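You operate a simulated robot arm through the tools that you are given. There is no shell and no other tool. Be economical: measure what you need, move in short steps, check, and stop when the job is done.

You are at the controls of a simulated robot arm. One attempt, no reset.

TASK
Brew the coffee on strong and switch off once it has run through.
Fine: push the basket in and set the maker's dial before you switch on.

Only the result counts: the job must be done as asked and must still hold three seconds after the hand-in. Knocking over, shifting, dropping, spilling or breaking anything else fails it.

THE ROBOT
A 6-joint arm with a two-finger parallel gripper, fixed in place. Base frame: the origin is at the foot of the arm, x ahead of it, y to its left, z up; the work surface is at about z = 740. Lengths are in mm, angles in degrees, forces in N, time in s.
With the tool pointing down near the work surface it reaches from about 280 to 740 mm from the base axis. Its first joint turns from -66.0 to 66.0 degrees. Payload 2.45 kg.
The tool frame sits at the grasp point between the pads (the TCP): z along the fingers, y along the line on which they close. The tips reach 24 mm beyond it. The gripper opens to 68 mm. The fingers are 17 mm wide and 10 mm thick; the gripper's body (40 by 70 mm) begins 41 mm behind the TCP.
Orientation is that of the tool frame in the base frame, as a unit quaternion [w, x, y, z]. With the fingers straight down and closing along the base's y, the tool's x points along the base's -x, its y along +y and its z along -z.

THE INTERFACE
- The arm moves only by the tool servo_tool. Its argument "increments" is a list that holds one entry, the list of rows, each a list of 7 numbers: the opening in per cent of the stroke, from 0 (shut) to 100 (fully open), then the shift along the base's x, y, z in mm, then the turn, a rotation vector about the base's x, y, z in degrees. In form: [[[gripper, x, y, z, wx, wy, wz], ...]]. A call has 1 to 12 rows; each row shifts and turns the commanded pose from where the row before left it. A row lasts 0.2 s, in which the tool goes at most 50 mm and 8.6 degrees; a call with a longer step from one row to the next is refused whole, and so is a gripper value outside its range. A pose out of reach is approached as far as the arm can. The call stops where the force on the tool passes 90 N (or 10 N more than at its start, if that is more) or the arm is blocked; 0.2 s more then pass. Each finger travels about 108 mm/s and halts on what it meets, pressing with about 31 N; the grip force reading is that of the motor and also rises with nothing between the fingers. The clock runs only during rows and for 0.2 s after the last one: add rows that do not move to give the fingers time. The reply holds the time, the measured pose of the TCP, the force on the tool along the base axes, the opening and the grip force, in the units named above and with some noise, with the torque about the TCP (base axes, N m) and any sound that the robot's microphone picked up, and new pictures: "pictures" is both (left out), scene, wrist or none.
- Cameras (640 x 400 px; columns grow to the right, rows downward): "scene" is fixed at [169.6, 410.3, 1486.2]; the picture's right is [-0.76, -0.65, 0.00], its down [-0.23, 0.28, -0.93] and it looks along [0.60, -0.71, -0.36] (base axes); focal length 255 px, centre (320, 200). "wrist" rides on the gripper at [84, 11, -75] in the tool frame; the picture's right is [-0.13, 0.99, 0.00], its down [-0.60, -0.08, -0.79] and it looks along [-0.79, -0.10, 0.61] (tool axes); focal length 251 px, centre (320, 200). There is no depth. A picture from a camera that has moved, and an enlarged one, comes with that camera's place and axes in the base frame and with its lens.
- inspect(camera, box): a new picture of the part [left, top, right, bottom] of that camera's present view, enlarged. The clock stands still meanwhile.
- job_done(): hands the job in; it is judged then, once.

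Work in short steps. Places have to be worked out from the pictures, the camera data and where the tool is seen: move nearer, look again, correct. Check each grasp and each placing, and mend what went wrong. You have 120 turns and 200 pictures in all, those below and enlarged ones among them. Open the gripper and draw the arm clear of the work before you hand the job in, unless the task says otherwise; then end with one line.

The tools are called after ">>>" by a JSON object that holds its "fn" and its "kwargs". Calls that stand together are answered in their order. servo_tool: Moves the arm, as the interface text tells. Its arguments: {"type":"object","properties":{"increments":{"type":"array","items":{"type":"array","items":{"type":"array","items":{"type":"number"}}}},"pictures":{"type":"string","enum":["both","scene","wrist","none"]}},"required":["increments"]} The other tools are called the same way: inspect (camera, box) takes an enlarged picture of a part of a camera's view; job_done () hands the job in.

At the start:

```text
t: 0.0
ee_pos: [444.4, 134.0, 1415.3]
tool_rot: [0.0, 0.0, 1.0, 0.001]
force: [0.9, 0.1, 0.0]
ft_torque: [0.03, -0.02, 0.02]
gripper_width: 68.0
gripper_force: 0.1
```

scene: 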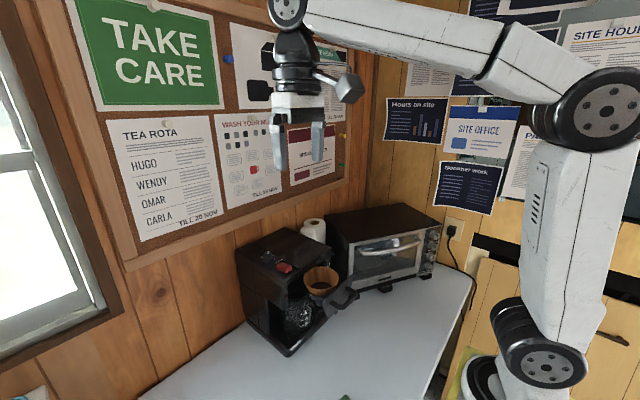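
wrist: 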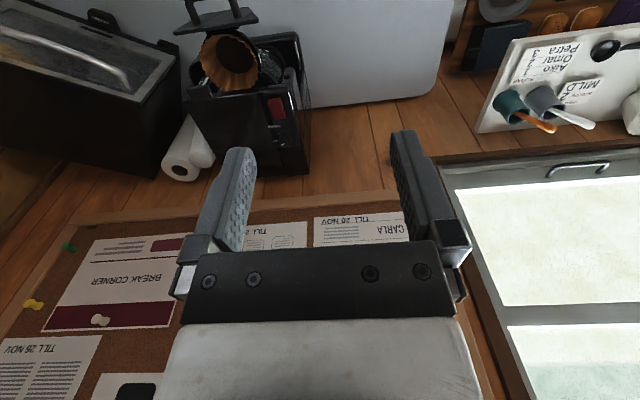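

I see the coffee maker with its basket pulled out; I'll enlarge both views to find the dial, switch and basket.

>>> {"fn": "inspect", "kwargs": {"camera": "scene", "box": [220, 210, 380, 360]}}

>>> {"fn": "inspect", "kwargs": {"camera": "wrist", "box": [160, 0, 340, 190]}}

>>> {"fn": "inspect", "kwargs": {"camera": "wrist", "box": [450, 0, 640, 150]}}

```text
2.67 times, centred on (300, 285) of scene
camera zoom: at [169.6, 410.3, 1486.2], right [-0.76, -0.65, 0.0], down [-0.23, 0.28, -0.93], along [0.6, -0.71, -0.36], focal length 680 px, centre (373, -27)
```

zoom: 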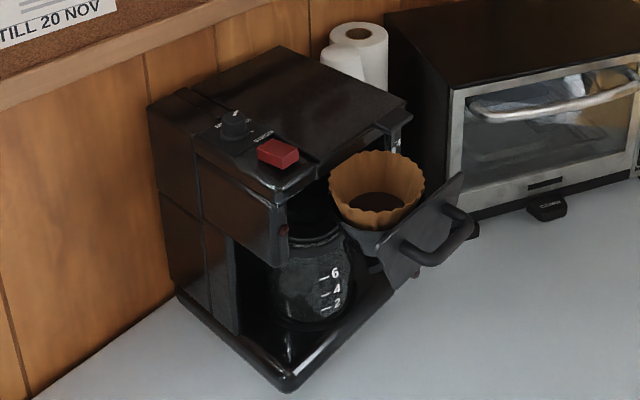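

```text
2.11 times, centred on (250, 95) of wrist
camera zoom: at [360.1, 143.3, 1491.8], right [0.13, 0.99, 0.0], down [0.6, -0.08, 0.79], along [0.79, -0.1, -0.61], focal length 529 px, centre (467, 421)
```

zoom: 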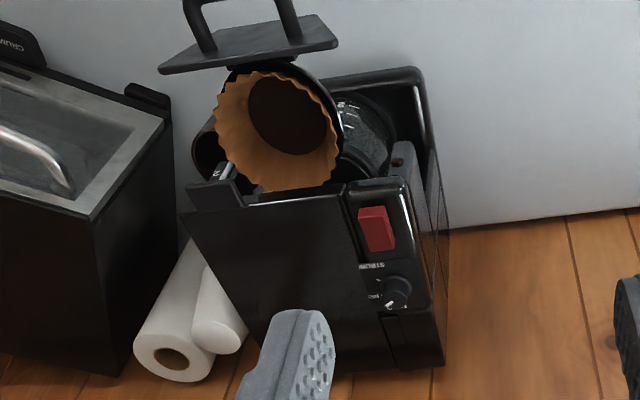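

```text
2.67 times, centred on (545, 75) of wrist
camera zoom: at [360.1, 143.3, 1491.8], right [0.13, 0.99, 0.0], down [0.6, -0.08, 0.79], along [0.79, -0.1, -0.61], focal length 670 px, centre (-280, 533)
```

zoom: 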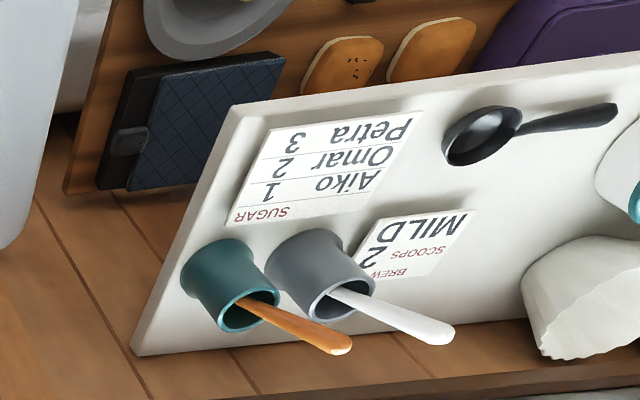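

From triangulation the red switch is at about (621,29,1063) and the dial at about (681,35,1075). I'll move closer for a better look, staying clear of the basket.

>>> {"fn": "servo_tool", "kwargs": {"increments": [[[0, -15, -20, -25, 0, 0, 0], [0, -15, -20, -25, 0, 0, 0], [0, -15, -20, -25, 0, 0, 0], [0, -15, -20, -25, 0, 0, 0], [0, -15, -20, -25, 0, 0, 0], [0, 0, 0, 0, 0, 0, 0]]]}}

```text
t: 1.4
ee_pos: [382.6, 33.1, 1289.6]
tool_rot: [-0.001, 0.0, 1.0, 0.001]
force: [0.3, -0.5, 0.3]
ft_torque: [0.01, -0.02, 0.04]
gripper_width: 0.0
gripper_force: 23.5
out of reach, approached as far as the arm can: row 5
camera wrist: at [299.0, 44.0, 1366.6], right [0.13, 0.99, 0.0], down [0.6, -0.08, 0.79], along [0.79, -0.1, -0.61], focal length 251 px, centre (320, 200)
```

scene: 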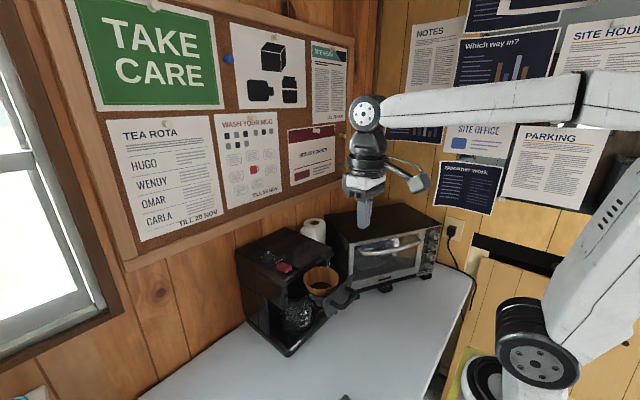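
wrist: 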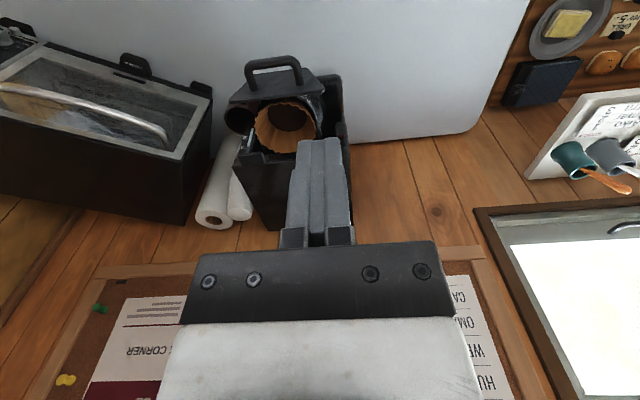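

The arm is now near its inner reach limit. I'll enlarge both views of the basket and handle so I can triangulate the handle and front plate.

>>> {"fn": "inspect", "kwargs": {"camera": "wrist", "box": [210, 40, 370, 140]}}

>>> {"fn": "inspect", "kwargs": {"camera": "scene", "box": [280, 250, 376, 310]}}

>>> {"fn": "inspect", "kwargs": {"camera": "scene", "box": [244, 235, 324, 285]}}

```text
4.00 times, centred on (290, 90) of wrist
camera zoom: at [299.0, 44.0, 1366.6], right [0.13, 0.99, 0.0], down [0.6, -0.08, 0.79], along [0.79, -0.1, -0.61], focal length 1006 px, centre (440, 640)
```

zoom: 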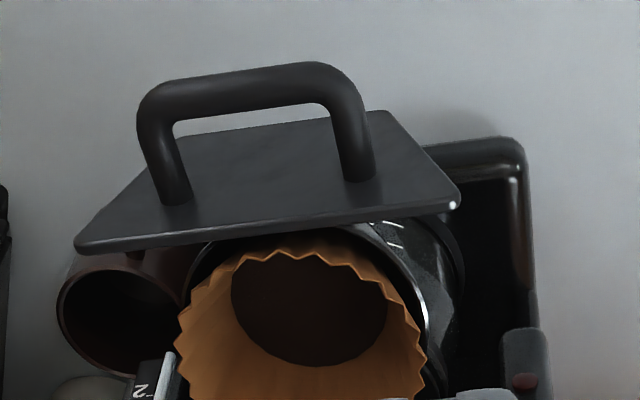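

```text
6.67 times, centred on (328, 280) of scene
camera zoom: at [169.6, 410.3, 1486.2], right [-0.76, -0.65, 0.0], down [-0.23, 0.28, -0.93], along [0.6, -0.71, -0.36], focal length 1699 px, centre (267, -333)
```

zoom: 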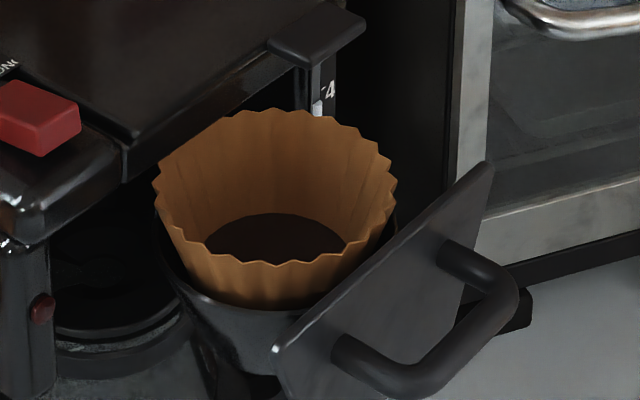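

```text
8.00 times, centred on (284, 260) of scene
camera zoom: at [169.6, 410.3, 1486.2], right [-0.76, -0.65, 0.0], down [-0.23, 0.28, -0.93], along [0.6, -0.71, -0.36], focal length 2039 px, centre (608, -280)
```

zoom: 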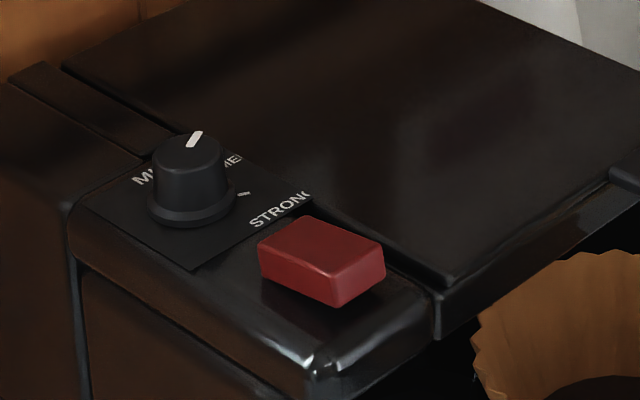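

The plate spans y −113 to 28 at x≈489, with its top at z≈1020. The handle bar runs along y at (448,−43,1003). I'll bring the closed fingers down in front of the handle.

>>> {"fn": "servo_tool", "kwargs": {"increments": [[[0, 2, -11, -40, 0, 0, 0], [0, 2, -11, -40, 0, 0, 0], [0, 2, -11, -40, 0, 0, 0], [0, 2, -11, -40, 0, 0, 0], [0, 2, -11, -40, 0, 0, 0], [0, 2, -11, -40, 0, 0, 0], [0, 0, -10, -40, 0, 0, 0], [0, 0, 0, 0, 0, 0, 0]]]}}

```text
t: 3.2
ee_pos: [393.7, -41.7, 1010.3]
tool_rot: [0.0, 0.001, 1.0, 0.0]
force: [0.2, -0.2, 0.0]
ft_torque: [-0.01, 0.01, -0.02]
gripper_width: 0.1
gripper_force: 23.3
camera wrist: at [309.5, -31.2, 1086.0], right [0.13, 0.99, 0.0], down [0.6, -0.08, 0.79], along [0.79, -0.1, -0.61], focal length 251 px, centre (320, 200)
```

scene: 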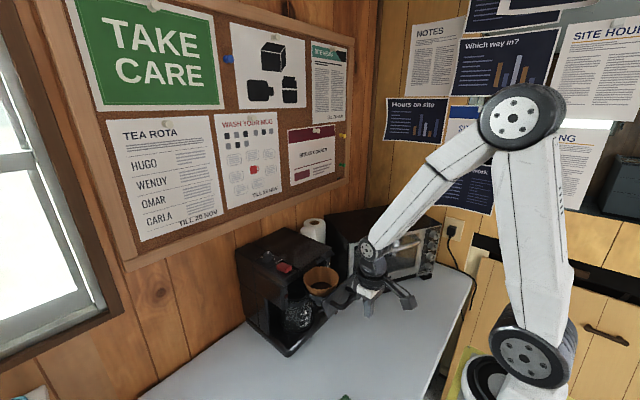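
wrist: 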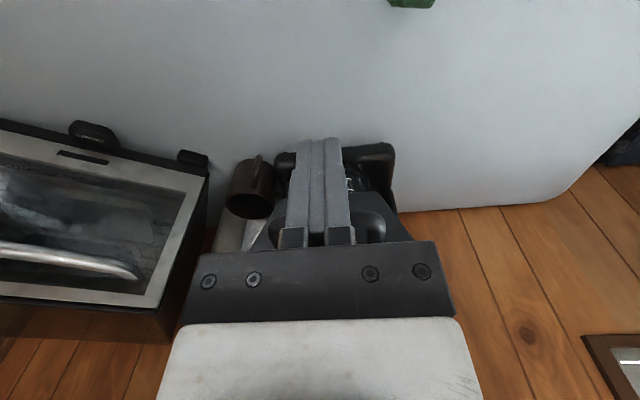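

The fingers look to be in front of the handle; I'll check enlarged views before pushing.

>>> {"fn": "inspect", "kwargs": {"camera": "scene", "box": [280, 250, 408, 330]}}

>>> {"fn": "inspect", "kwargs": {"camera": "wrist", "box": [220, 120, 430, 250]}}

```text
5.00 times, centred on (344, 290) of scene
camera zoom: at [169.6, 410.3, 1486.2], right [-0.76, -0.65, 0.0], down [-0.23, 0.28, -0.93], along [0.6, -0.71, -0.36], focal length 1274 px, centre (200, -250)
```

zoom: 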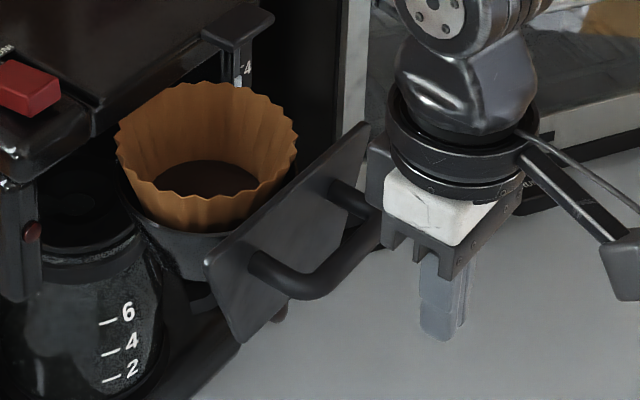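

```text
3.05 times, centred on (325, 185) of wrist
camera zoom: at [309.5, -31.2, 1086.0], right [0.13, 0.99, 0.0], down [0.6, -0.08, 0.79], along [0.79, -0.1, -0.61], focal length 766 px, centre (305, 246)
```

zoom: 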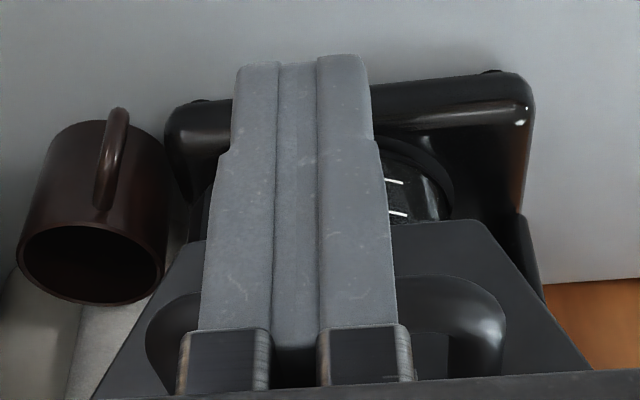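

The bar is at z≈995–1000, so I'll lower 8 mm and push along +x in small steps.

>>> {"fn": "servo_tool", "kwargs": {"increments": [[[0, 0, 0, -8, 0, 0, 0], [0, 25, 0, 0, 0, 0, 0], [0, 8, 0, 0, 0, 0, 0], [0, 8, 0, 0, 0, 0, 0], [0, 8, 0, 0, 0, 0, 0], [0, 8, 0, 0, 0, 0, 0], [0, 8, 0, 0, 0, 0, 0], [0, 8, 0, 0, 0, 0, 0]]]}}

>>> {"fn": "inspect", "kwargs": {"camera": "scene", "box": [230, 220, 390, 350]}}

```text
t: 5.0
ee_pos: [467.6, -41.5, 1001.8]
tool_rot: [0.001, 0.0, 1.0, 0.0]
force: [0.3, -0.3, 0.5]
ft_torque: [-0.03, 0.03, 0.01]
gripper_width: 0.2
gripper_force: 23.6
camera wrist: at [383.4, -31.0, 1078.8], right [0.13, 0.99, 0.0], down [0.6, -0.08, 0.79], along [0.79, -0.1, -0.61], focal length 251 px, centre (320, 200)
```

scene: 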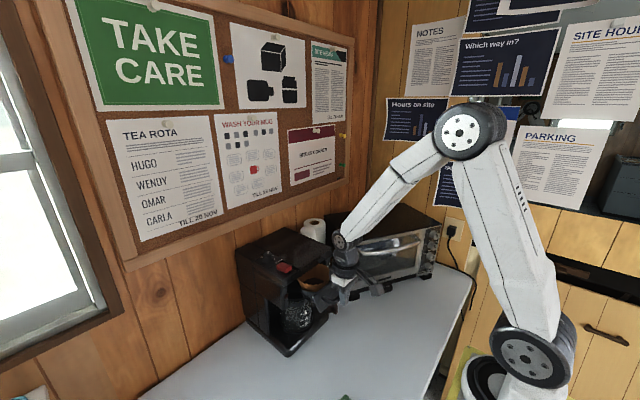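
wrist: 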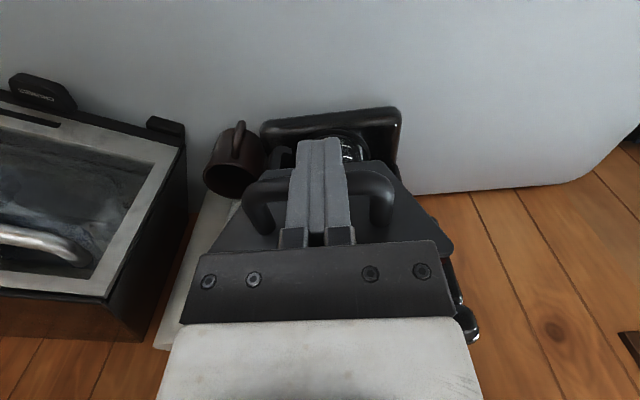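

```text
3.08 times, centred on (310, 285) of scene
camera zoom: at [169.5, 410.3, 1486.2], right [-0.76, -0.65, 0.0], down [-0.23, 0.28, -0.93], along [0.6, -0.71, -0.36], focal length 784 px, centre (351, -62)
```

zoom: 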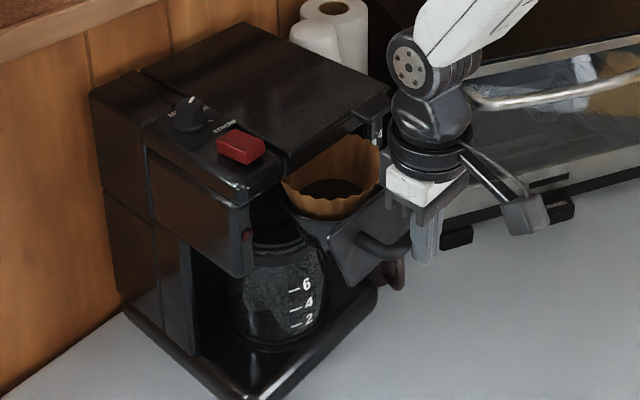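

The basket slides freely and the maker stays put. I'll keep pushing.

>>> {"fn": "servo_tool", "kwargs": {"increments": [[[0, 8, 0, 0, 0, 0, 0], [0, 8, 0, 0, 0, 0, 0], [0, 8, 0, 0, 0, 0, 0], [0, 6, 0, 0, 0, 0, 0], [0, 5, 0, 0, 0, 0, 0]]], "pictures": "none"}}

>>> {"fn": "inspect", "kwargs": {"camera": "scene", "box": [230, 220, 390, 350]}}

```text
t: 6.2
ee_pos: [501.9, -42.3, 1002.0]
tool_rot: [0.0, 0.0, 1.0, 0.0]
force: [-1.2, -0.4, 0.2]
ft_torque: [-0.02, -0.01, 0.02]
gripper_width: 0.0
gripper_force: 23.2
```

```text
3.08 times, centred on (310, 285) of scene
camera zoom: at [169.5, 410.2, 1486.2], right [-0.76, -0.65, 0.0], down [-0.23, 0.28, -0.93], along [0.6, -0.71, -0.36], focal length 784 px, centre (351, -62)
```

zoom: 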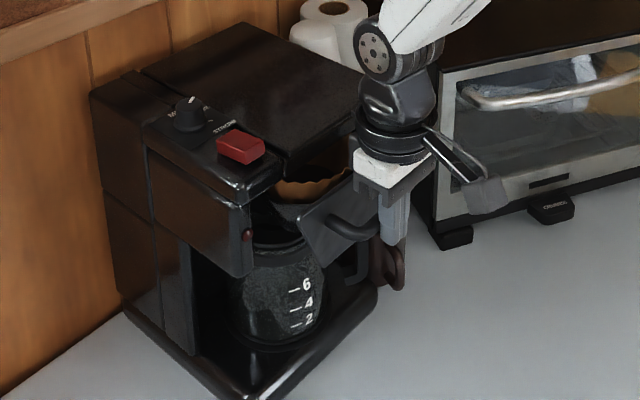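

There's about 30–40 mm still to go, so I'll continue in 5 mm steps watching force and sound.

>>> {"fn": "servo_tool", "kwargs": {"increments": [[[0, 6, 0, 0, 0, 0, 0], [0, 6, 0, 0, 0, 0, 0], [0, 5, 0, 0, 0, 0, 0], [0, 5, 0, 0, 0, 0, 0]]], "pictures": "wrist"}}

>>> {"fn": "inspect", "kwargs": {"camera": "scene", "box": [230, 220, 390, 350]}}

```text
t: 7.2
ee_pos: [523.4, -41.5, 1001.3]
tool_rot: [0.001, 0.0, 1.0, 0.0]
force: [-0.3, -0.8, 0.0]
ft_torque: [-0.02, 0.02, 0.01]
gripper_width: 0.0
gripper_force: 23.8
camera wrist: at [440.2, -30.6, 1078.5], right [0.13, 0.99, 0.0], down [0.6, -0.08, 0.79], along [0.79, -0.1, -0.61], focal length 251 px, centre (320, 200)
```

wrist: 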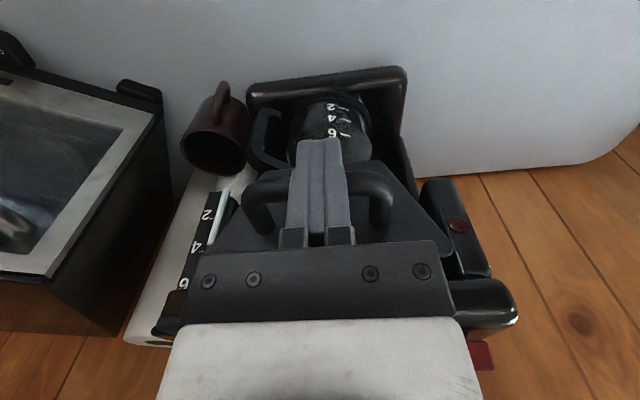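

```text
3.08 times, centred on (310, 285) of scene
camera zoom: at [169.5, 410.2, 1486.2], right [-0.76, -0.65, 0.0], down [-0.23, 0.28, -0.93], along [0.6, -0.71, -0.36], focal length 784 px, centre (351, -62)
```

zoom: 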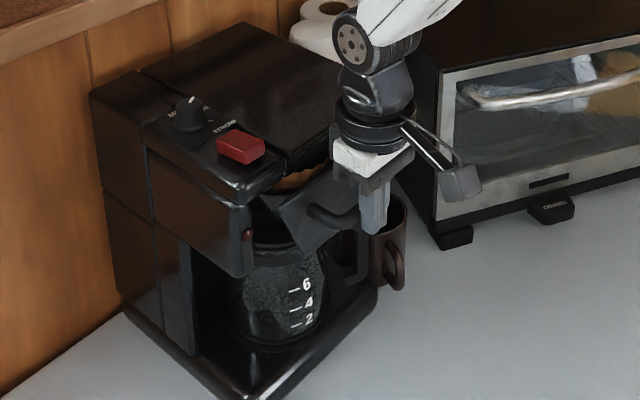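

Still sliding freely; continuing.

>>> {"fn": "servo_tool", "kwargs": {"increments": [[[0, 5, 0, 0, 0, 0, 0], [0, 5, 0, 0, 0, 0, 0], [0, 4, 0, 0, 0, 0, 0], [0, 4, 0, 0, 0, 0, 0]]], "pictures": "none"}}

>>> {"fn": "inspect", "kwargs": {"camera": "scene", "box": [240, 220, 370, 320]}}

```text
t: 8.2
ee_pos: [541.7, -41.6, 1002.6]
tool_rot: [0.0, -0.001, 1.0, 0.0]
force: [-0.8, 1.0, 0.3]
ft_torque: [0.02, 0.01, 0.02]
gripper_width: 0.0
gripper_force: 23.6
```

```text
4.00 times, centred on (305, 270) of scene
camera zoom: at [169.6, 410.3, 1486.2], right [-0.76, -0.65, 0.0], down [-0.23, 0.28, -0.93], along [0.6, -0.71, -0.36], focal length 1020 px, centre (380, -80)
```

zoom: 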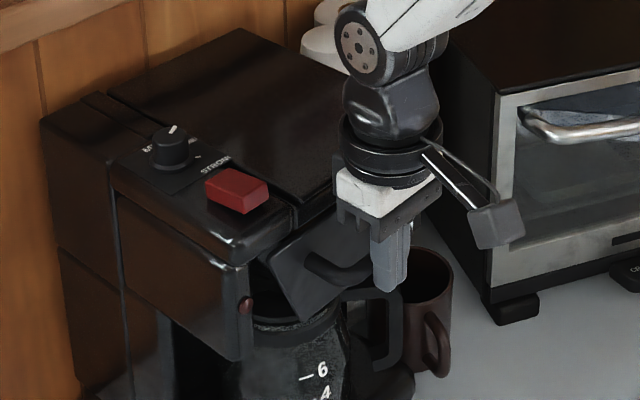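

Nearly flush now. I'll continue with smaller steps until something resists.

>>> {"fn": "servo_tool", "kwargs": {"increments": [[[0, 4, 0, 0, 0, 0, 0], [0, 4, 0, 0, 0, 0, 0], [0, 3, 0, 0, 0, 0, 0], [0, 3, 0, 0, 0, 0, 0]]], "pictures": "none"}}

>>> {"fn": "inspect", "kwargs": {"camera": "scene", "box": [240, 220, 370, 320]}}

```text
t: 9.2
ee_pos: [547.9, -42.6, 999.9]
tool_rot: [-0.009, 0.001, 1.0, 0.001]
force: [-61.2, -0.3, 22.5]
ft_torque: [0.01, -3.79, 0.01]
gripper_width: 0.0
gripper_force: 23.8
```

```text
4.00 times, centred on (305, 270) of scene
camera zoom: at [167.1, 410.3, 1486.5], right [-0.76, -0.65, 0.0], down [-0.23, 0.28, -0.93], along [0.6, -0.71, -0.36], focal length 1020 px, centre (380, -80)
```

zoom: 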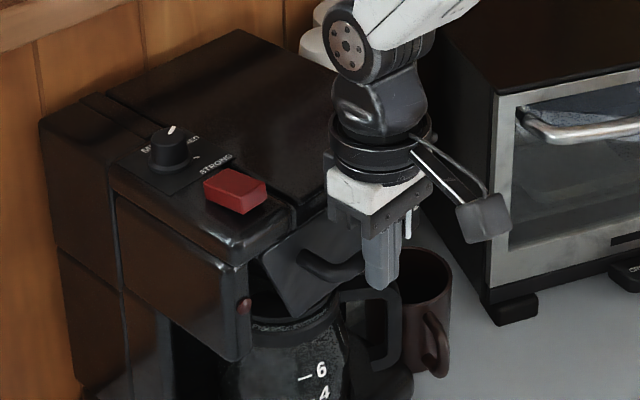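

The torque puts the contact about 60 mm above the TCP, so the gripper body is touching the housing, not the basket bottoming out. I'll back off and look.

>>> {"fn": "servo_tool", "kwargs": {"increments": [[[0, -10, 0, 0, 0, 0, 0], [0, -30, 0, 0, 0, 0, 0], [0, -40, 0, 0, 0, 0, 0], [0, -30, 0, 0, 0, 0, 0], [0, 0, 0, 0, 0, 0, 0]]]}}

>>> {"fn": "inspect", "kwargs": {"camera": "scene", "box": [240, 220, 370, 320]}}

>>> {"fn": "inspect", "kwargs": {"camera": "wrist", "box": [180, 80, 480, 350]}}

```text
t: 10.4
ee_pos: [447.4, -41.7, 1001.8]
tool_rot: [0.001, 0.0, 1.0, 0.001]
force: [-0.4, -0.3, 1.1]
ft_torque: [0.02, 0.02, 0.04]
gripper_width: 0.1
gripper_force: 23.2
camera wrist: at [362.5, -31.4, 1078.4], right [0.13, 0.99, 0.0], down [0.6, -0.08, 0.79], along [0.79, -0.1, -0.61], focal length 251 px, centre (320, 200)
```

scene: 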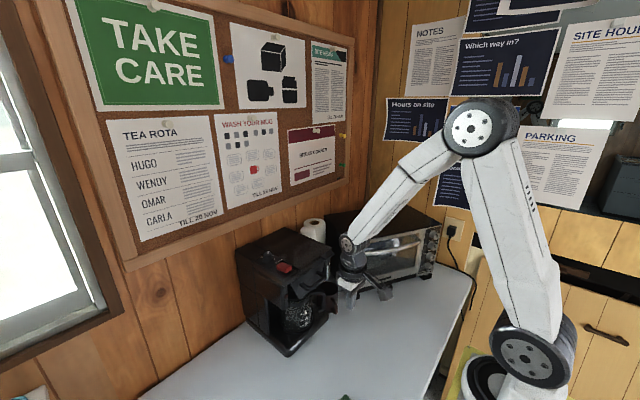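
wrist: 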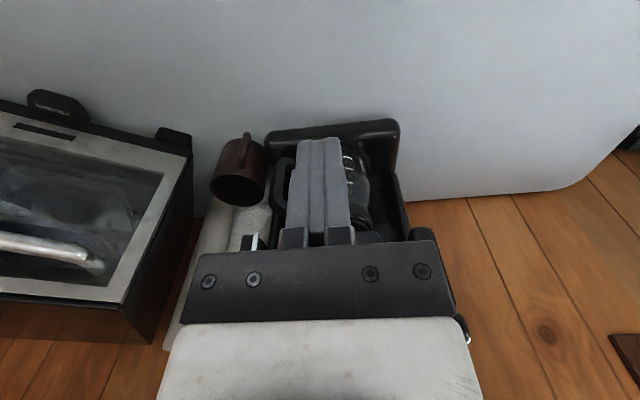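

```text
4.00 times, centred on (305, 270) of scene
camera zoom: at [169.5, 410.3, 1486.2], right [-0.76, -0.65, 0.0], down [-0.23, 0.28, -0.93], along [0.6, -0.71, -0.36], focal length 1020 px, centre (380, -80)
```

zoom: 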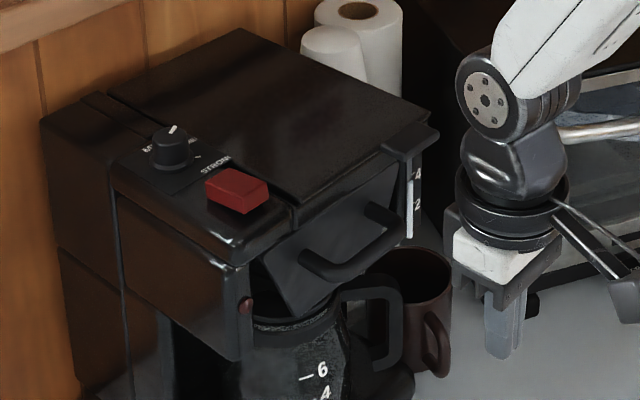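

```text
1.48 times, centred on (330, 215) of wrist
camera zoom: at [362.5, -31.4, 1078.4], right [0.13, 0.99, 0.0], down [0.6, -0.08, 0.79], along [0.79, -0.1, -0.61], focal length 372 px, centre (305, 178)
```

zoom: 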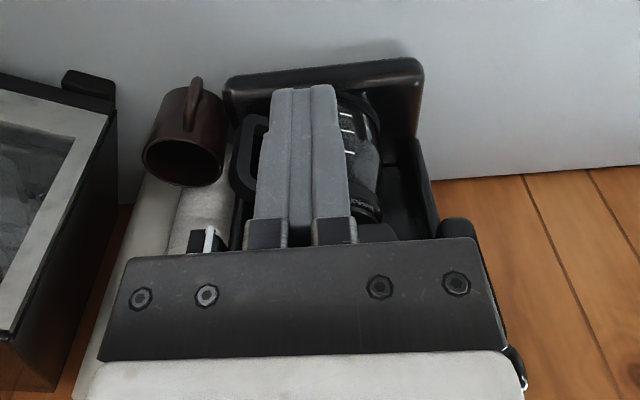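

I'll tilt the gripper 45° so the fingers point forward and down. Then the body stays behind the housing front while I push.

>>> {"fn": "servo_tool", "kwargs": {"increments": [[[0, 0, 0, 4, 0, -7.5, 0], [0, 0, 0, 4, 0, -7.5, 0], [0, 0, 0, 4, 0, -7.5, 0], [0, 0, 0, 4, 0, -7.5, 0], [0, 0, 0, 4, 0, -7.5, 0], [0, 0, 0, 4, 0, -7.5, 0], [0, 0, 0, 0, 0, -7.5, 0], [0, 0, 0, 0, 0, -7.5, 0], [0, 0, 0, 0, 0, 0, 0]]]}}

>>> {"fn": "inspect", "kwargs": {"camera": "wrist", "box": [160, 0, 480, 260]}}

```text
t: 12.4
ee_pos: [474.5, -36.2, 1015.1]
tool_rot: [0.385, -0.012, 0.922, 0.031]
force: [0.3, 0.3, 0.2]
ft_torque: [-0.01, 0.0, 0.01]
gripper_width: 0.2
gripper_force: 23.7
out of reach, approached as far as the arm can: row 4, 5, 6, 7, 8
camera wrist: at [362.7, -30.2, 1010.3], right [0.05, 0.99, 0.14], down [-0.13, -0.13, 0.98], along [0.99, -0.06, 0.13], focal length 251 px, centre (320, 200)
```

scene: 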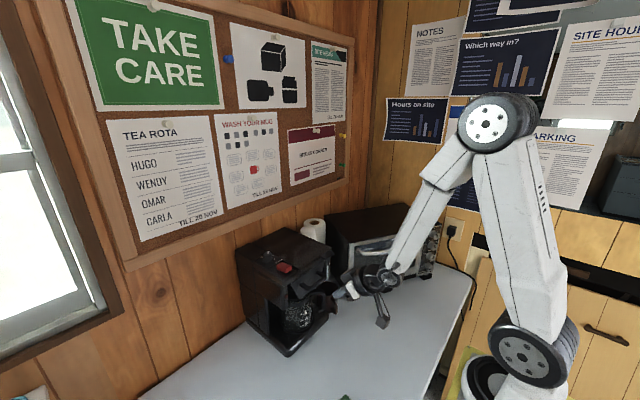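
wrist: 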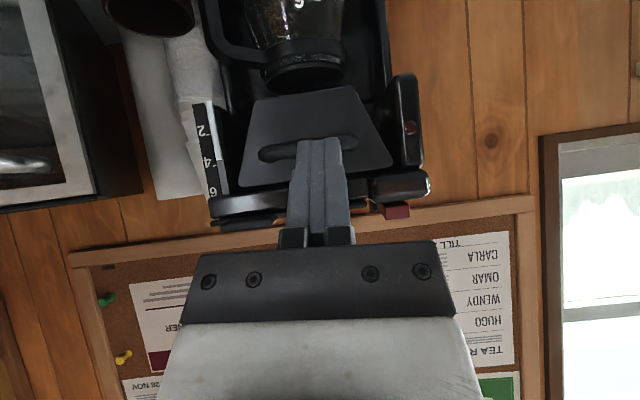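

```text
1.54 times, centred on (320, 130) of wrist
camera zoom: at [362.7, -30.2, 1010.3], right [0.05, 0.99, 0.14], down [-0.13, -0.13, 0.98], along [0.99, -0.06, 0.13], focal length 387 px, centre (320, 308)
```

zoom: 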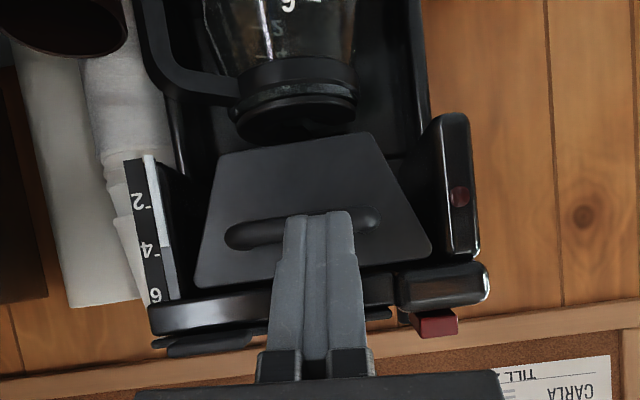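

I get a good view here: the plate is recessed at x≈595 and the handle bar is at z≈998. I'll advance in small steps so the fingertips push the bar.

>>> {"fn": "servo_tool", "kwargs": {"increments": [[[0, 15, 0, 0, 0, 0, 0], [0, 15, 0, 0, 0, 0, 0], [0, 10, 0, 0, 0, 0, 0], [0, 0, 0, 0, 0, 0, 0]]], "pictures": "wrist"}}

>>> {"fn": "inspect", "kwargs": {"camera": "scene", "box": [260, 235, 390, 335]}}

```text
t: 13.4
ee_pos: [514.9, -35.6, 1014.5]
tool_rot: [0.384, -0.013, 0.923, 0.031]
force: [0.7, -0.3, 0.6]
ft_torque: [0.03, -0.01, -0.01]
gripper_width: 0.2
gripper_force: 24.0
camera wrist: at [403.0, -30.2, 1010.5], right [0.04, 0.99, 0.14], down [-0.13, -0.13, 0.98], along [0.99, -0.06, 0.13], focal length 251 px, centre (320, 200)
```

wrist: 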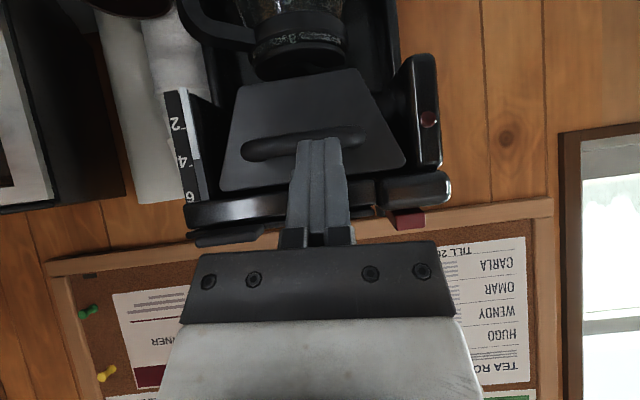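

```text
4.00 times, centred on (325, 285) of scene
camera zoom: at [169.6, 410.3, 1486.2], right [-0.76, -0.65, 0.0], down [-0.23, 0.28, -0.93], along [0.6, -0.71, -0.36], focal length 1020 px, centre (300, -140)
```

zoom: 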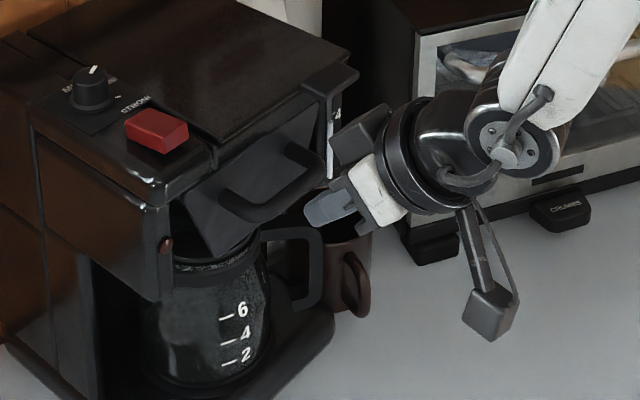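

The fingertips are about 15–20 mm short of the bar; I'll push on in small steps.

>>> {"fn": "servo_tool", "kwargs": {"increments": [[[0, 10, 0, 0, 0, 0, 0], [0, 5, 0, 0, 0, 0, 0], [0, 5, 0, 0, 0, 0, 0], [0, 4, 0, 0, 0, 0, 0], [0, 4, 0, 0, 0, 0, 0]]], "pictures": "none"}}

>>> {"fn": "inspect", "kwargs": {"camera": "scene", "box": [260, 235, 390, 335]}}

```text
t: 14.6
ee_pos: [542.3, -36.0, 1015.3]
tool_rot: [0.385, -0.013, 0.922, 0.031]
force: [-2.3, -0.1, 1.2]
ft_torque: [0.0, 0.0, -0.01]
gripper_width: 0.0
gripper_force: 23.6
```

```text
4.00 times, centred on (325, 285) of scene
camera zoom: at [169.5, 410.2, 1486.2], right [-0.76, -0.65, 0.0], down [-0.23, 0.28, -0.93], along [0.6, -0.71, -0.36], focal length 1020 px, centre (300, -140)
```

zoom: 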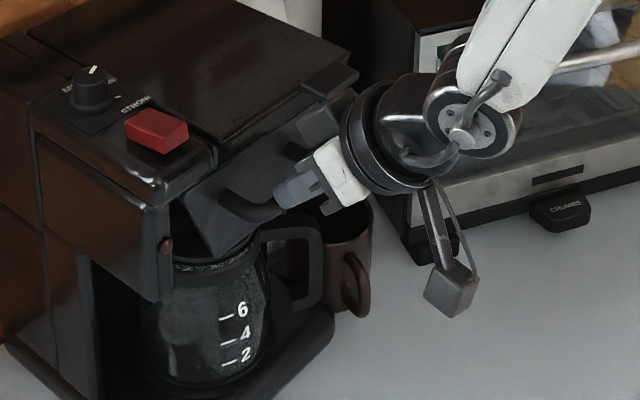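

Slight contact now (−2 N) and the force direction looks right. Continuing.

>>> {"fn": "servo_tool", "kwargs": {"increments": [[[0, 4, 0, 0, 0, 0, 0], [0, 4, 0, 0, 0, 0, 0], [0, 4, 0, 0, 0, 0, 0]]], "pictures": "none"}}

>>> {"fn": "inspect", "kwargs": {"camera": "scene", "box": [260, 235, 390, 335]}}

```text
t: 15.2
ee_pos: [543.6, -36.1, 1015.2]
tool_rot: [0.38, -0.013, 0.924, 0.03]
force: [-41.6, 1.6, 38.8]
ft_torque: [-0.05, 0.2, -0.25]
gripper_width: 0.0
gripper_force: 23.0
stopped in row 3: the force on the tool passed its limit at 100 N (the readings are from after the stop); the commanded pose is now the measured one
```

```text
4.00 times, centred on (325, 285) of scene
camera zoom: at [167.6, 410.3, 1486.4], right [-0.76, -0.65, 0.0], down [-0.23, 0.28, -0.93], along [0.6, -0.71, -0.36], focal length 1020 px, centre (300, -140)
```

zoom: 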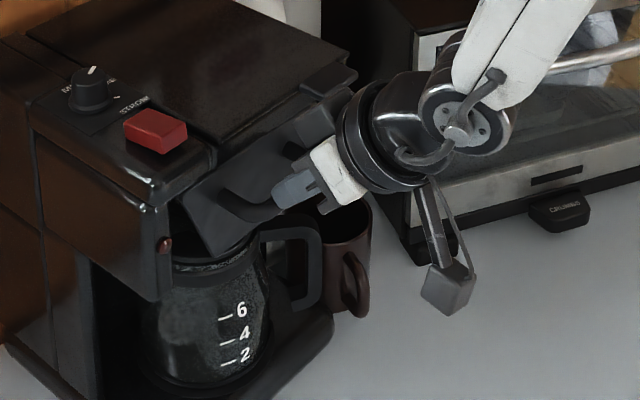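

The force now goes through the fingertip, so the basket looks seated. I'll back off a little and check the plate's seating.

>>> {"fn": "servo_tool", "kwargs": {"increments": [[[0, -10, 0, 0, 0, 0, 0], [0, -20, 0, 0, 0, 0, 0], [0, -30, 0, 0, 0, 0, 0], [0, 0, 0, 0, 0, 0, 0]]], "pictures": "none"}}

>>> {"fn": "inspect", "kwargs": {"camera": "wrist", "box": [160, 0, 480, 230]}}

>>> {"fn": "inspect", "kwargs": {"camera": "scene", "box": [285, 255, 355, 310]}}

```text
t: 16.2
ee_pos: [487.0, -34.7, 1013.0]
tool_rot: [0.38, -0.012, 0.924, 0.03]
force: [-0.1, -0.6, 0.5]
ft_torque: [0.01, 0.01, 0.04]
gripper_width: 0.2
gripper_force: 23.3
```

```text
1.74 times, centred on (320, 115) of wrist
camera zoom: at [374.3, -30.2, 1010.1], right [0.05, 0.99, 0.14], down [-0.12, -0.13, 0.98], along [0.99, -0.06, 0.12], focal length 437 px, centre (320, 348)
```

zoom: 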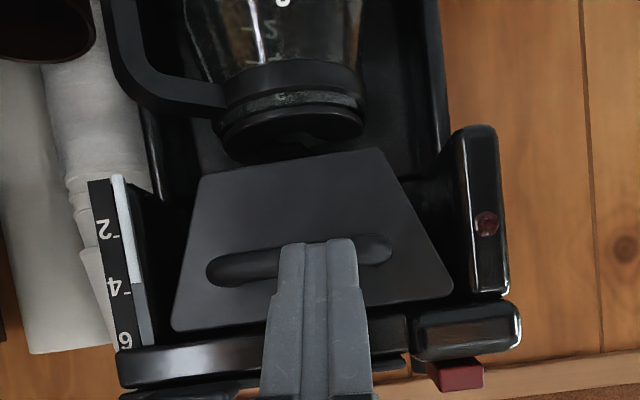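

```text
7.27 times, centred on (320, 282) of scene
camera zoom: at [169.6, 410.3, 1486.2], right [-0.76, -0.65, 0.0], down [-0.23, 0.28, -0.93], along [0.6, -0.71, -0.36], focal length 1854 px, centre (320, -400)
```

zoom: 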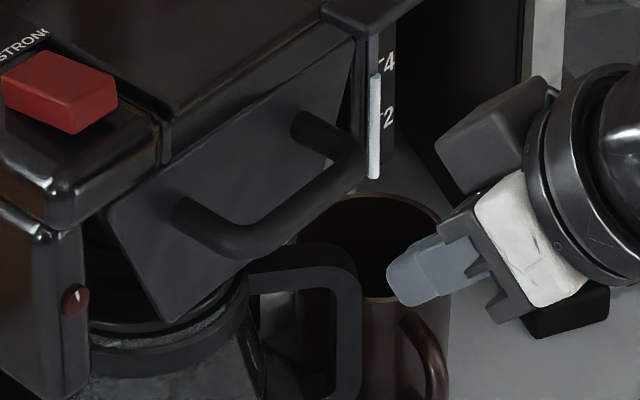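

The plate sits flush under the housing lid, so the basket is in. Now I'll lift, straighten the tool and go above the dial to view it.

>>> {"fn": "servo_tool", "kwargs": {"increments": [[[0, -5, 0, 30, 0, 0, 0], [0, 0, 5, 35, 0, 7.5, 0], [0, 0, 10, 35, 0, 7.5, 0], [0, 0, 10, 35, 0, 7.5, 0], [0, 0, 10, 30, 0, 7.5, 0], [0, 0, 10, 30, 0, 7.5, 0], [0, 0, 5, 10, 0, 7.5, 0], [0, 0, 0, 0, 0, 0, 0]]]}}

```text
t: 18.1
ee_pos: [484.3, 16.4, 1192.9]
tool_rot: [0.043, -0.004, 0.997, 0.059]
force: [-0.2, 0.3, -1.6]
ft_torque: [0.01, 0.01, 0.04]
gripper_width: 0.0
gripper_force: 23.8
out of reach, approached as far as the arm can: row 2, 3
camera wrist: at [393.2, 18.7, 1262.8], right [0.12, 0.98, 0.13], down [0.53, -0.17, 0.83], along [0.84, -0.03, -0.55], focal length 251 px, centre (320, 200)
```

scene: 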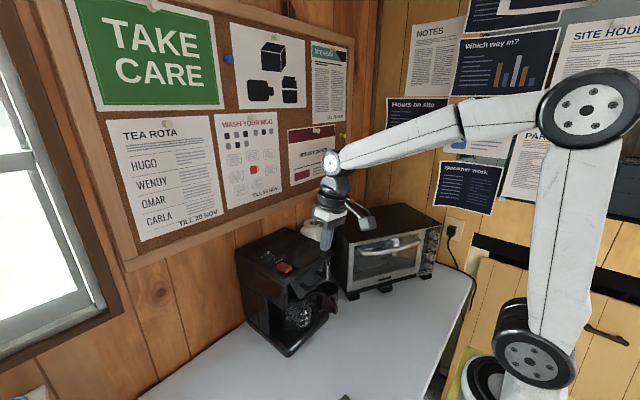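
wrist: 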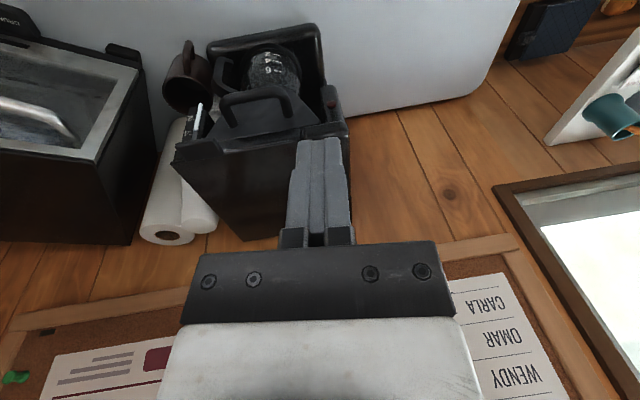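

I'll straighten the tool and shift to −y so the wrist camera sees the dial beside the fingers. My scene-view estimate is that the pointer is now at MED, MILD is at the back, and STRONG is about 60° clockwise seen from above.

>>> {"fn": "servo_tool", "kwargs": {"increments": [[[0, 12, -16, 10, -3.4, 2.5, 0], [0, 12, -16, 0, -3.4, 2.4, 0], [0, 12, -14, 0, 0, 0, 0], [0, 0, 0, 0, 0, 0, 0]]], "pictures": "none"}}

>>> {"fn": "inspect", "kwargs": {"camera": "wrist", "box": [320, 140, 460, 230]}}

```text
t: 19.1
ee_pos: [521.1, -28.5, 1203.2]
tool_rot: [0.001, -0.004, 1.0, 0.0]
force: [0.7, 0.1, -0.1]
ft_torque: [-0.02, 0.0, 0.01]
gripper_width: 0.2
gripper_force: 23.8
```

```text
4.44 times, centred on (390, 185) of wrist
camera zoom: at [435.9, -18.7, 1279.4], right [0.12, 0.99, 0.0], down [0.6, -0.07, 0.79], along [0.79, -0.1, -0.61], focal length 1118 px, centre (9, 267)
```

zoom: 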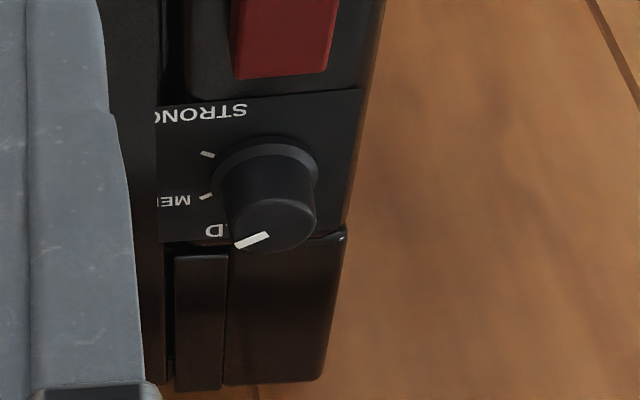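

Correction to what I'd expected to see: two ticks are visible, and the pointer is at about −65°, which matches the MED tick (−70°). STRONG is at about −122°. The dial axis is about (696,26), base z 1051 and top 1070. I'll move above it with the gripper partly open and yaw +25°.

>>> {"fn": "servo_tool", "kwargs": {"increments": [[[60, 30, 10, 0, 0, 0, 5], [60, 30, 10, 0, 0, 0, 5], [60, 30, 10, -10, 0, 0, 5], [60, 30, 10, -20, 0, 0, 5], [60, 30, 10, -20, 0, 0, 5], [60, 25, 4.5, -20, 0, 0, 0], [60, 0, 0, 0, 0, 0, 0]]]}}

>>> {"fn": "inspect", "kwargs": {"camera": "scene", "box": [230, 200, 330, 280]}}

>>> {"fn": "inspect", "kwargs": {"camera": "wrist", "box": [220, 80, 420, 250]}}

```text
t: 20.6
ee_pos: [695.6, 25.9, 1132.4]
tool_rot: [0.0, -0.219, 0.976, 0.001]
force: [0.0, -0.2, 0.0]
ft_torque: [-0.02, 0.0, -0.01]
gripper_width: 40.7
gripper_force: 0.0
camera wrist: at [614.5, -1.3, 1209.1], right [-0.31, 0.95, 0.0], down [0.58, 0.19, 0.79], along [0.75, 0.25, -0.61], focal length 251 px, centre (320, 200)
```

scene: 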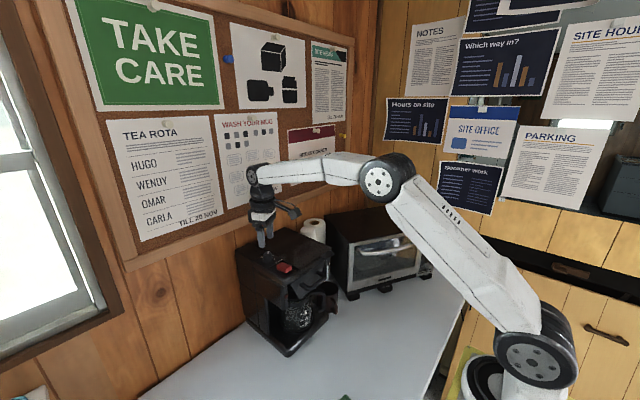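
wrist: 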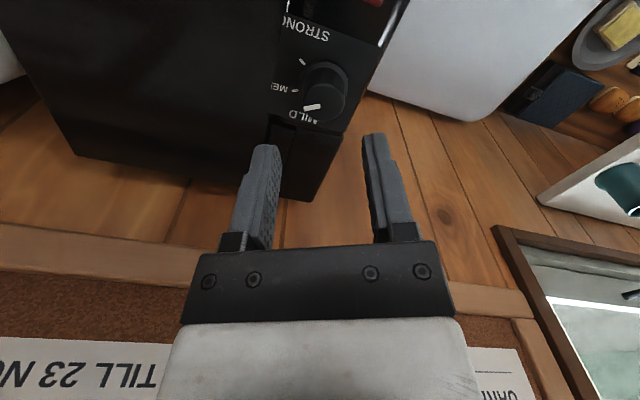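

```text
5.00 times, centred on (280, 240) of scene
camera zoom: at [169.6, 410.3, 1486.2], right [-0.76, -0.65, 0.0], down [-0.23, 0.28, -0.93], along [0.6, -0.71, -0.36], focal length 1274 px, centre (520, 0)
```

zoom: 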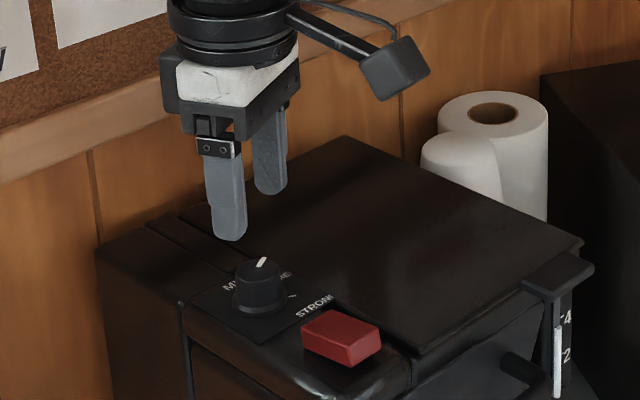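

```text
2.35 times, centred on (320, 165) of wrist
camera zoom: at [614.5, -1.3, 1209.1], right [-0.31, 0.95, 0.0], down [0.58, 0.19, 0.79], along [0.75, 0.25, -0.61], focal length 592 px, centre (320, 282)
```

zoom: 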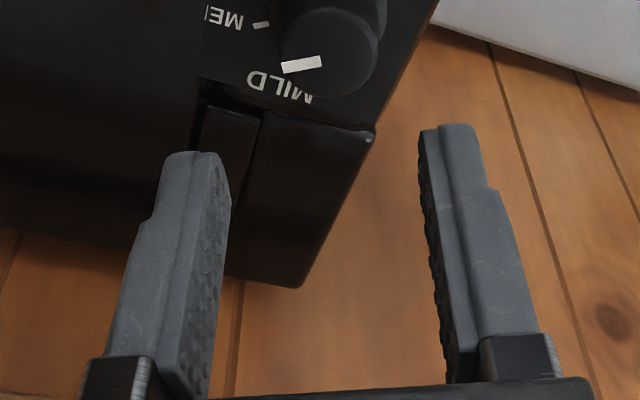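

The dial top triangulates to (694,27), matching my position. I'll descend to TCP z≈1083 and check before closing.

>>> {"fn": "servo_tool", "kwargs": {"increments": [[[60, -1, 1, -25, 0, 0, 0], [60, 0, 0, -12, 0, 0, 0], [60, 0, 0, -8, 0, 0, 0], [60, 0, 0, -4, 0, 0, 0]]], "pictures": "none"}}

>>> {"fn": "inspect", "kwargs": {"camera": "scene", "box": [240, 220, 310, 275]}}

>>> {"fn": "inspect", "kwargs": {"camera": "wrist", "box": [220, 80, 420, 250]}}

```text
t: 21.6
ee_pos: [694.4, 27.2, 1082.8]
tool_rot: [0.001, -0.219, 0.976, 0.001]
force: [-0.6, 1.1, 0.0]
ft_torque: [0.03, 0.02, -0.02]
gripper_width: 41.0
gripper_force: 0.2
```

```text
7.27 times, centred on (275, 248) of scene
camera zoom: at [169.6, 410.3, 1486.2], right [-0.76, -0.65, 0.0], down [-0.23, 0.28, -0.93], along [0.6, -0.71, -0.36], focal length 1854 px, centre (647, -146)
```

zoom: 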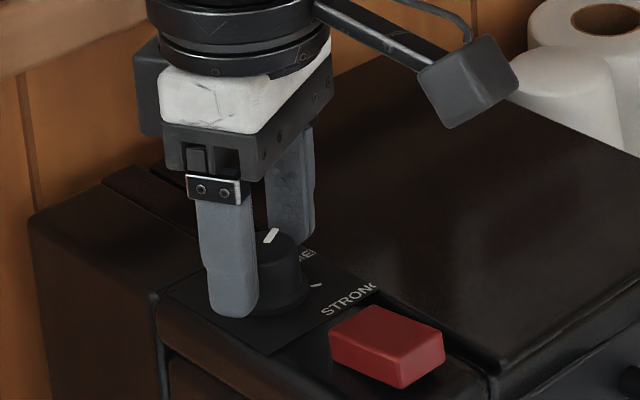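

```text
2.35 times, centred on (320, 165) of wrist
camera zoom: at [613.5, 0.5, 1159.9], right [-0.31, 0.95, 0.0], down [0.58, 0.19, 0.79], along [0.76, 0.25, -0.61], focal length 592 px, centre (320, 282)
```

zoom: 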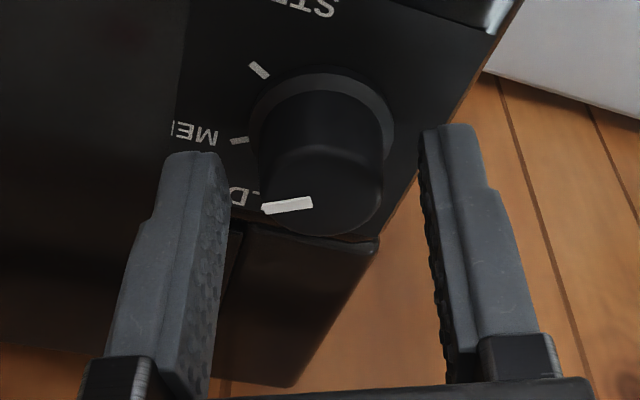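

Dial top re-measures at (696,28), centred between the fingers. I'll close on it and confirm the grip.

>>> {"fn": "servo_tool", "kwargs": {"increments": [[[0, 1, 0, 0, 0, 0, 0], [0, 0, 0, 0, 0, 0, 0], [0, 0, 0, 0, 0, 0, 0]]], "pictures": "none"}}

>>> {"fn": "inspect", "kwargs": {"camera": "wrist", "box": [220, 80, 420, 250]}}

```text
t: 22.4
ee_pos: [694.0, 26.7, 1082.4]
tool_rot: [0.0, -0.22, 0.975, 0.001]
force: [-13.3, 4.0, 2.3]
ft_torque: [-0.08, 0.02, -0.04]
gripper_width: 26.5
gripper_force: 41.6
```

```text
2.35 times, centred on (320, 165) of wrist
camera zoom: at [613.7, 0.9, 1160.0], right [-0.31, 0.95, 0.0], down [0.58, 0.19, 0.79], along [0.75, 0.25, -0.61], focal length 592 px, centre (320, 282)
```

zoom: 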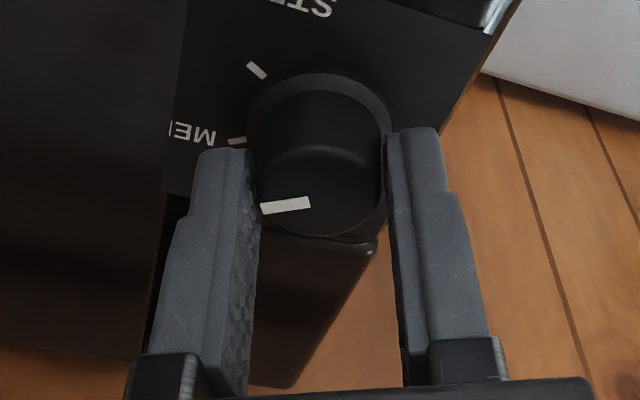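

The knob is gripped at 26.5 mm. I'll turn −60° in 7.5° steps, relieving the 1 mm x offset.

>>> {"fn": "servo_tool", "kwargs": {"increments": [[[0, -1, 0, 0, 0, 0, 0], [0, 0, 0, 0, 0, 0, -7.5], [0, 0, 0, 0, 0, 0, -7.5], [0, 0, 0, 0, 0, 0, -7.5], [0, 0, 0, 0, 0, 0, -7.5], [0, 0, 0, 0, 0, 0, -7.5], [0, 0, 0, 0, 0, 0, -7.5], [0, 0, 0, 0, 0, 0, -7.5], [0, 0, 0, 0, 0, 0, -7.5], [0, 0, 0, 0, 0, 0, 0]]], "pictures": "none"}}

>>> {"fn": "inspect", "kwargs": {"camera": "wrist", "box": [220, 80, 420, 250]}}

>>> {"fn": "inspect", "kwargs": {"camera": "scene", "box": [240, 220, 310, 275]}}

```text
t: 24.6
ee_pos: [694.0, 25.6, 1083.4]
tool_rot: [0.001, 0.298, 0.955, 0.0]
force: [-2.2, -7.6, -8.5]
ft_torque: [-0.38, -0.62, 0.03]
gripper_width: 26.5
gripper_force: 41.6
```

```text
2.35 times, centred on (320, 165) of wrist
camera zoom: at [631.1, 83.1, 1159.8], right [0.67, 0.74, 0.0], down [0.45, -0.41, 0.79], along [0.59, -0.53, -0.61], focal length 592 px, centre (320, 282)
```

zoom: 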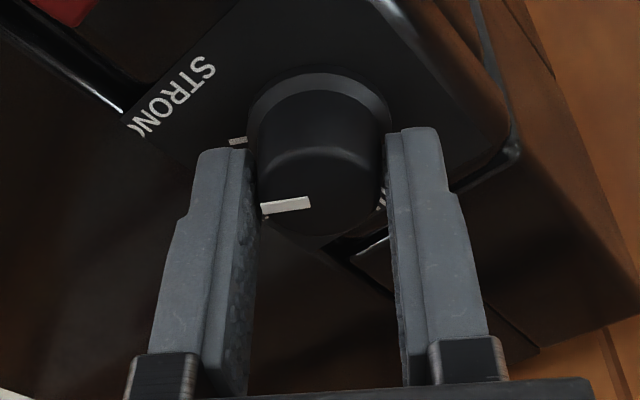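

```text
7.27 times, centred on (275, 248) of scene
camera zoom: at [169.7, 410.0, 1486.3], right [-0.76, -0.65, 0.0], down [-0.23, 0.28, -0.93], along [0.6, -0.71, -0.36], focal length 1854 px, centre (647, -146)
```

zoom: 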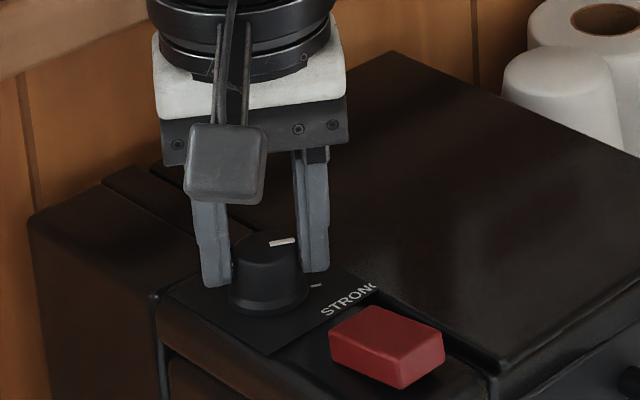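

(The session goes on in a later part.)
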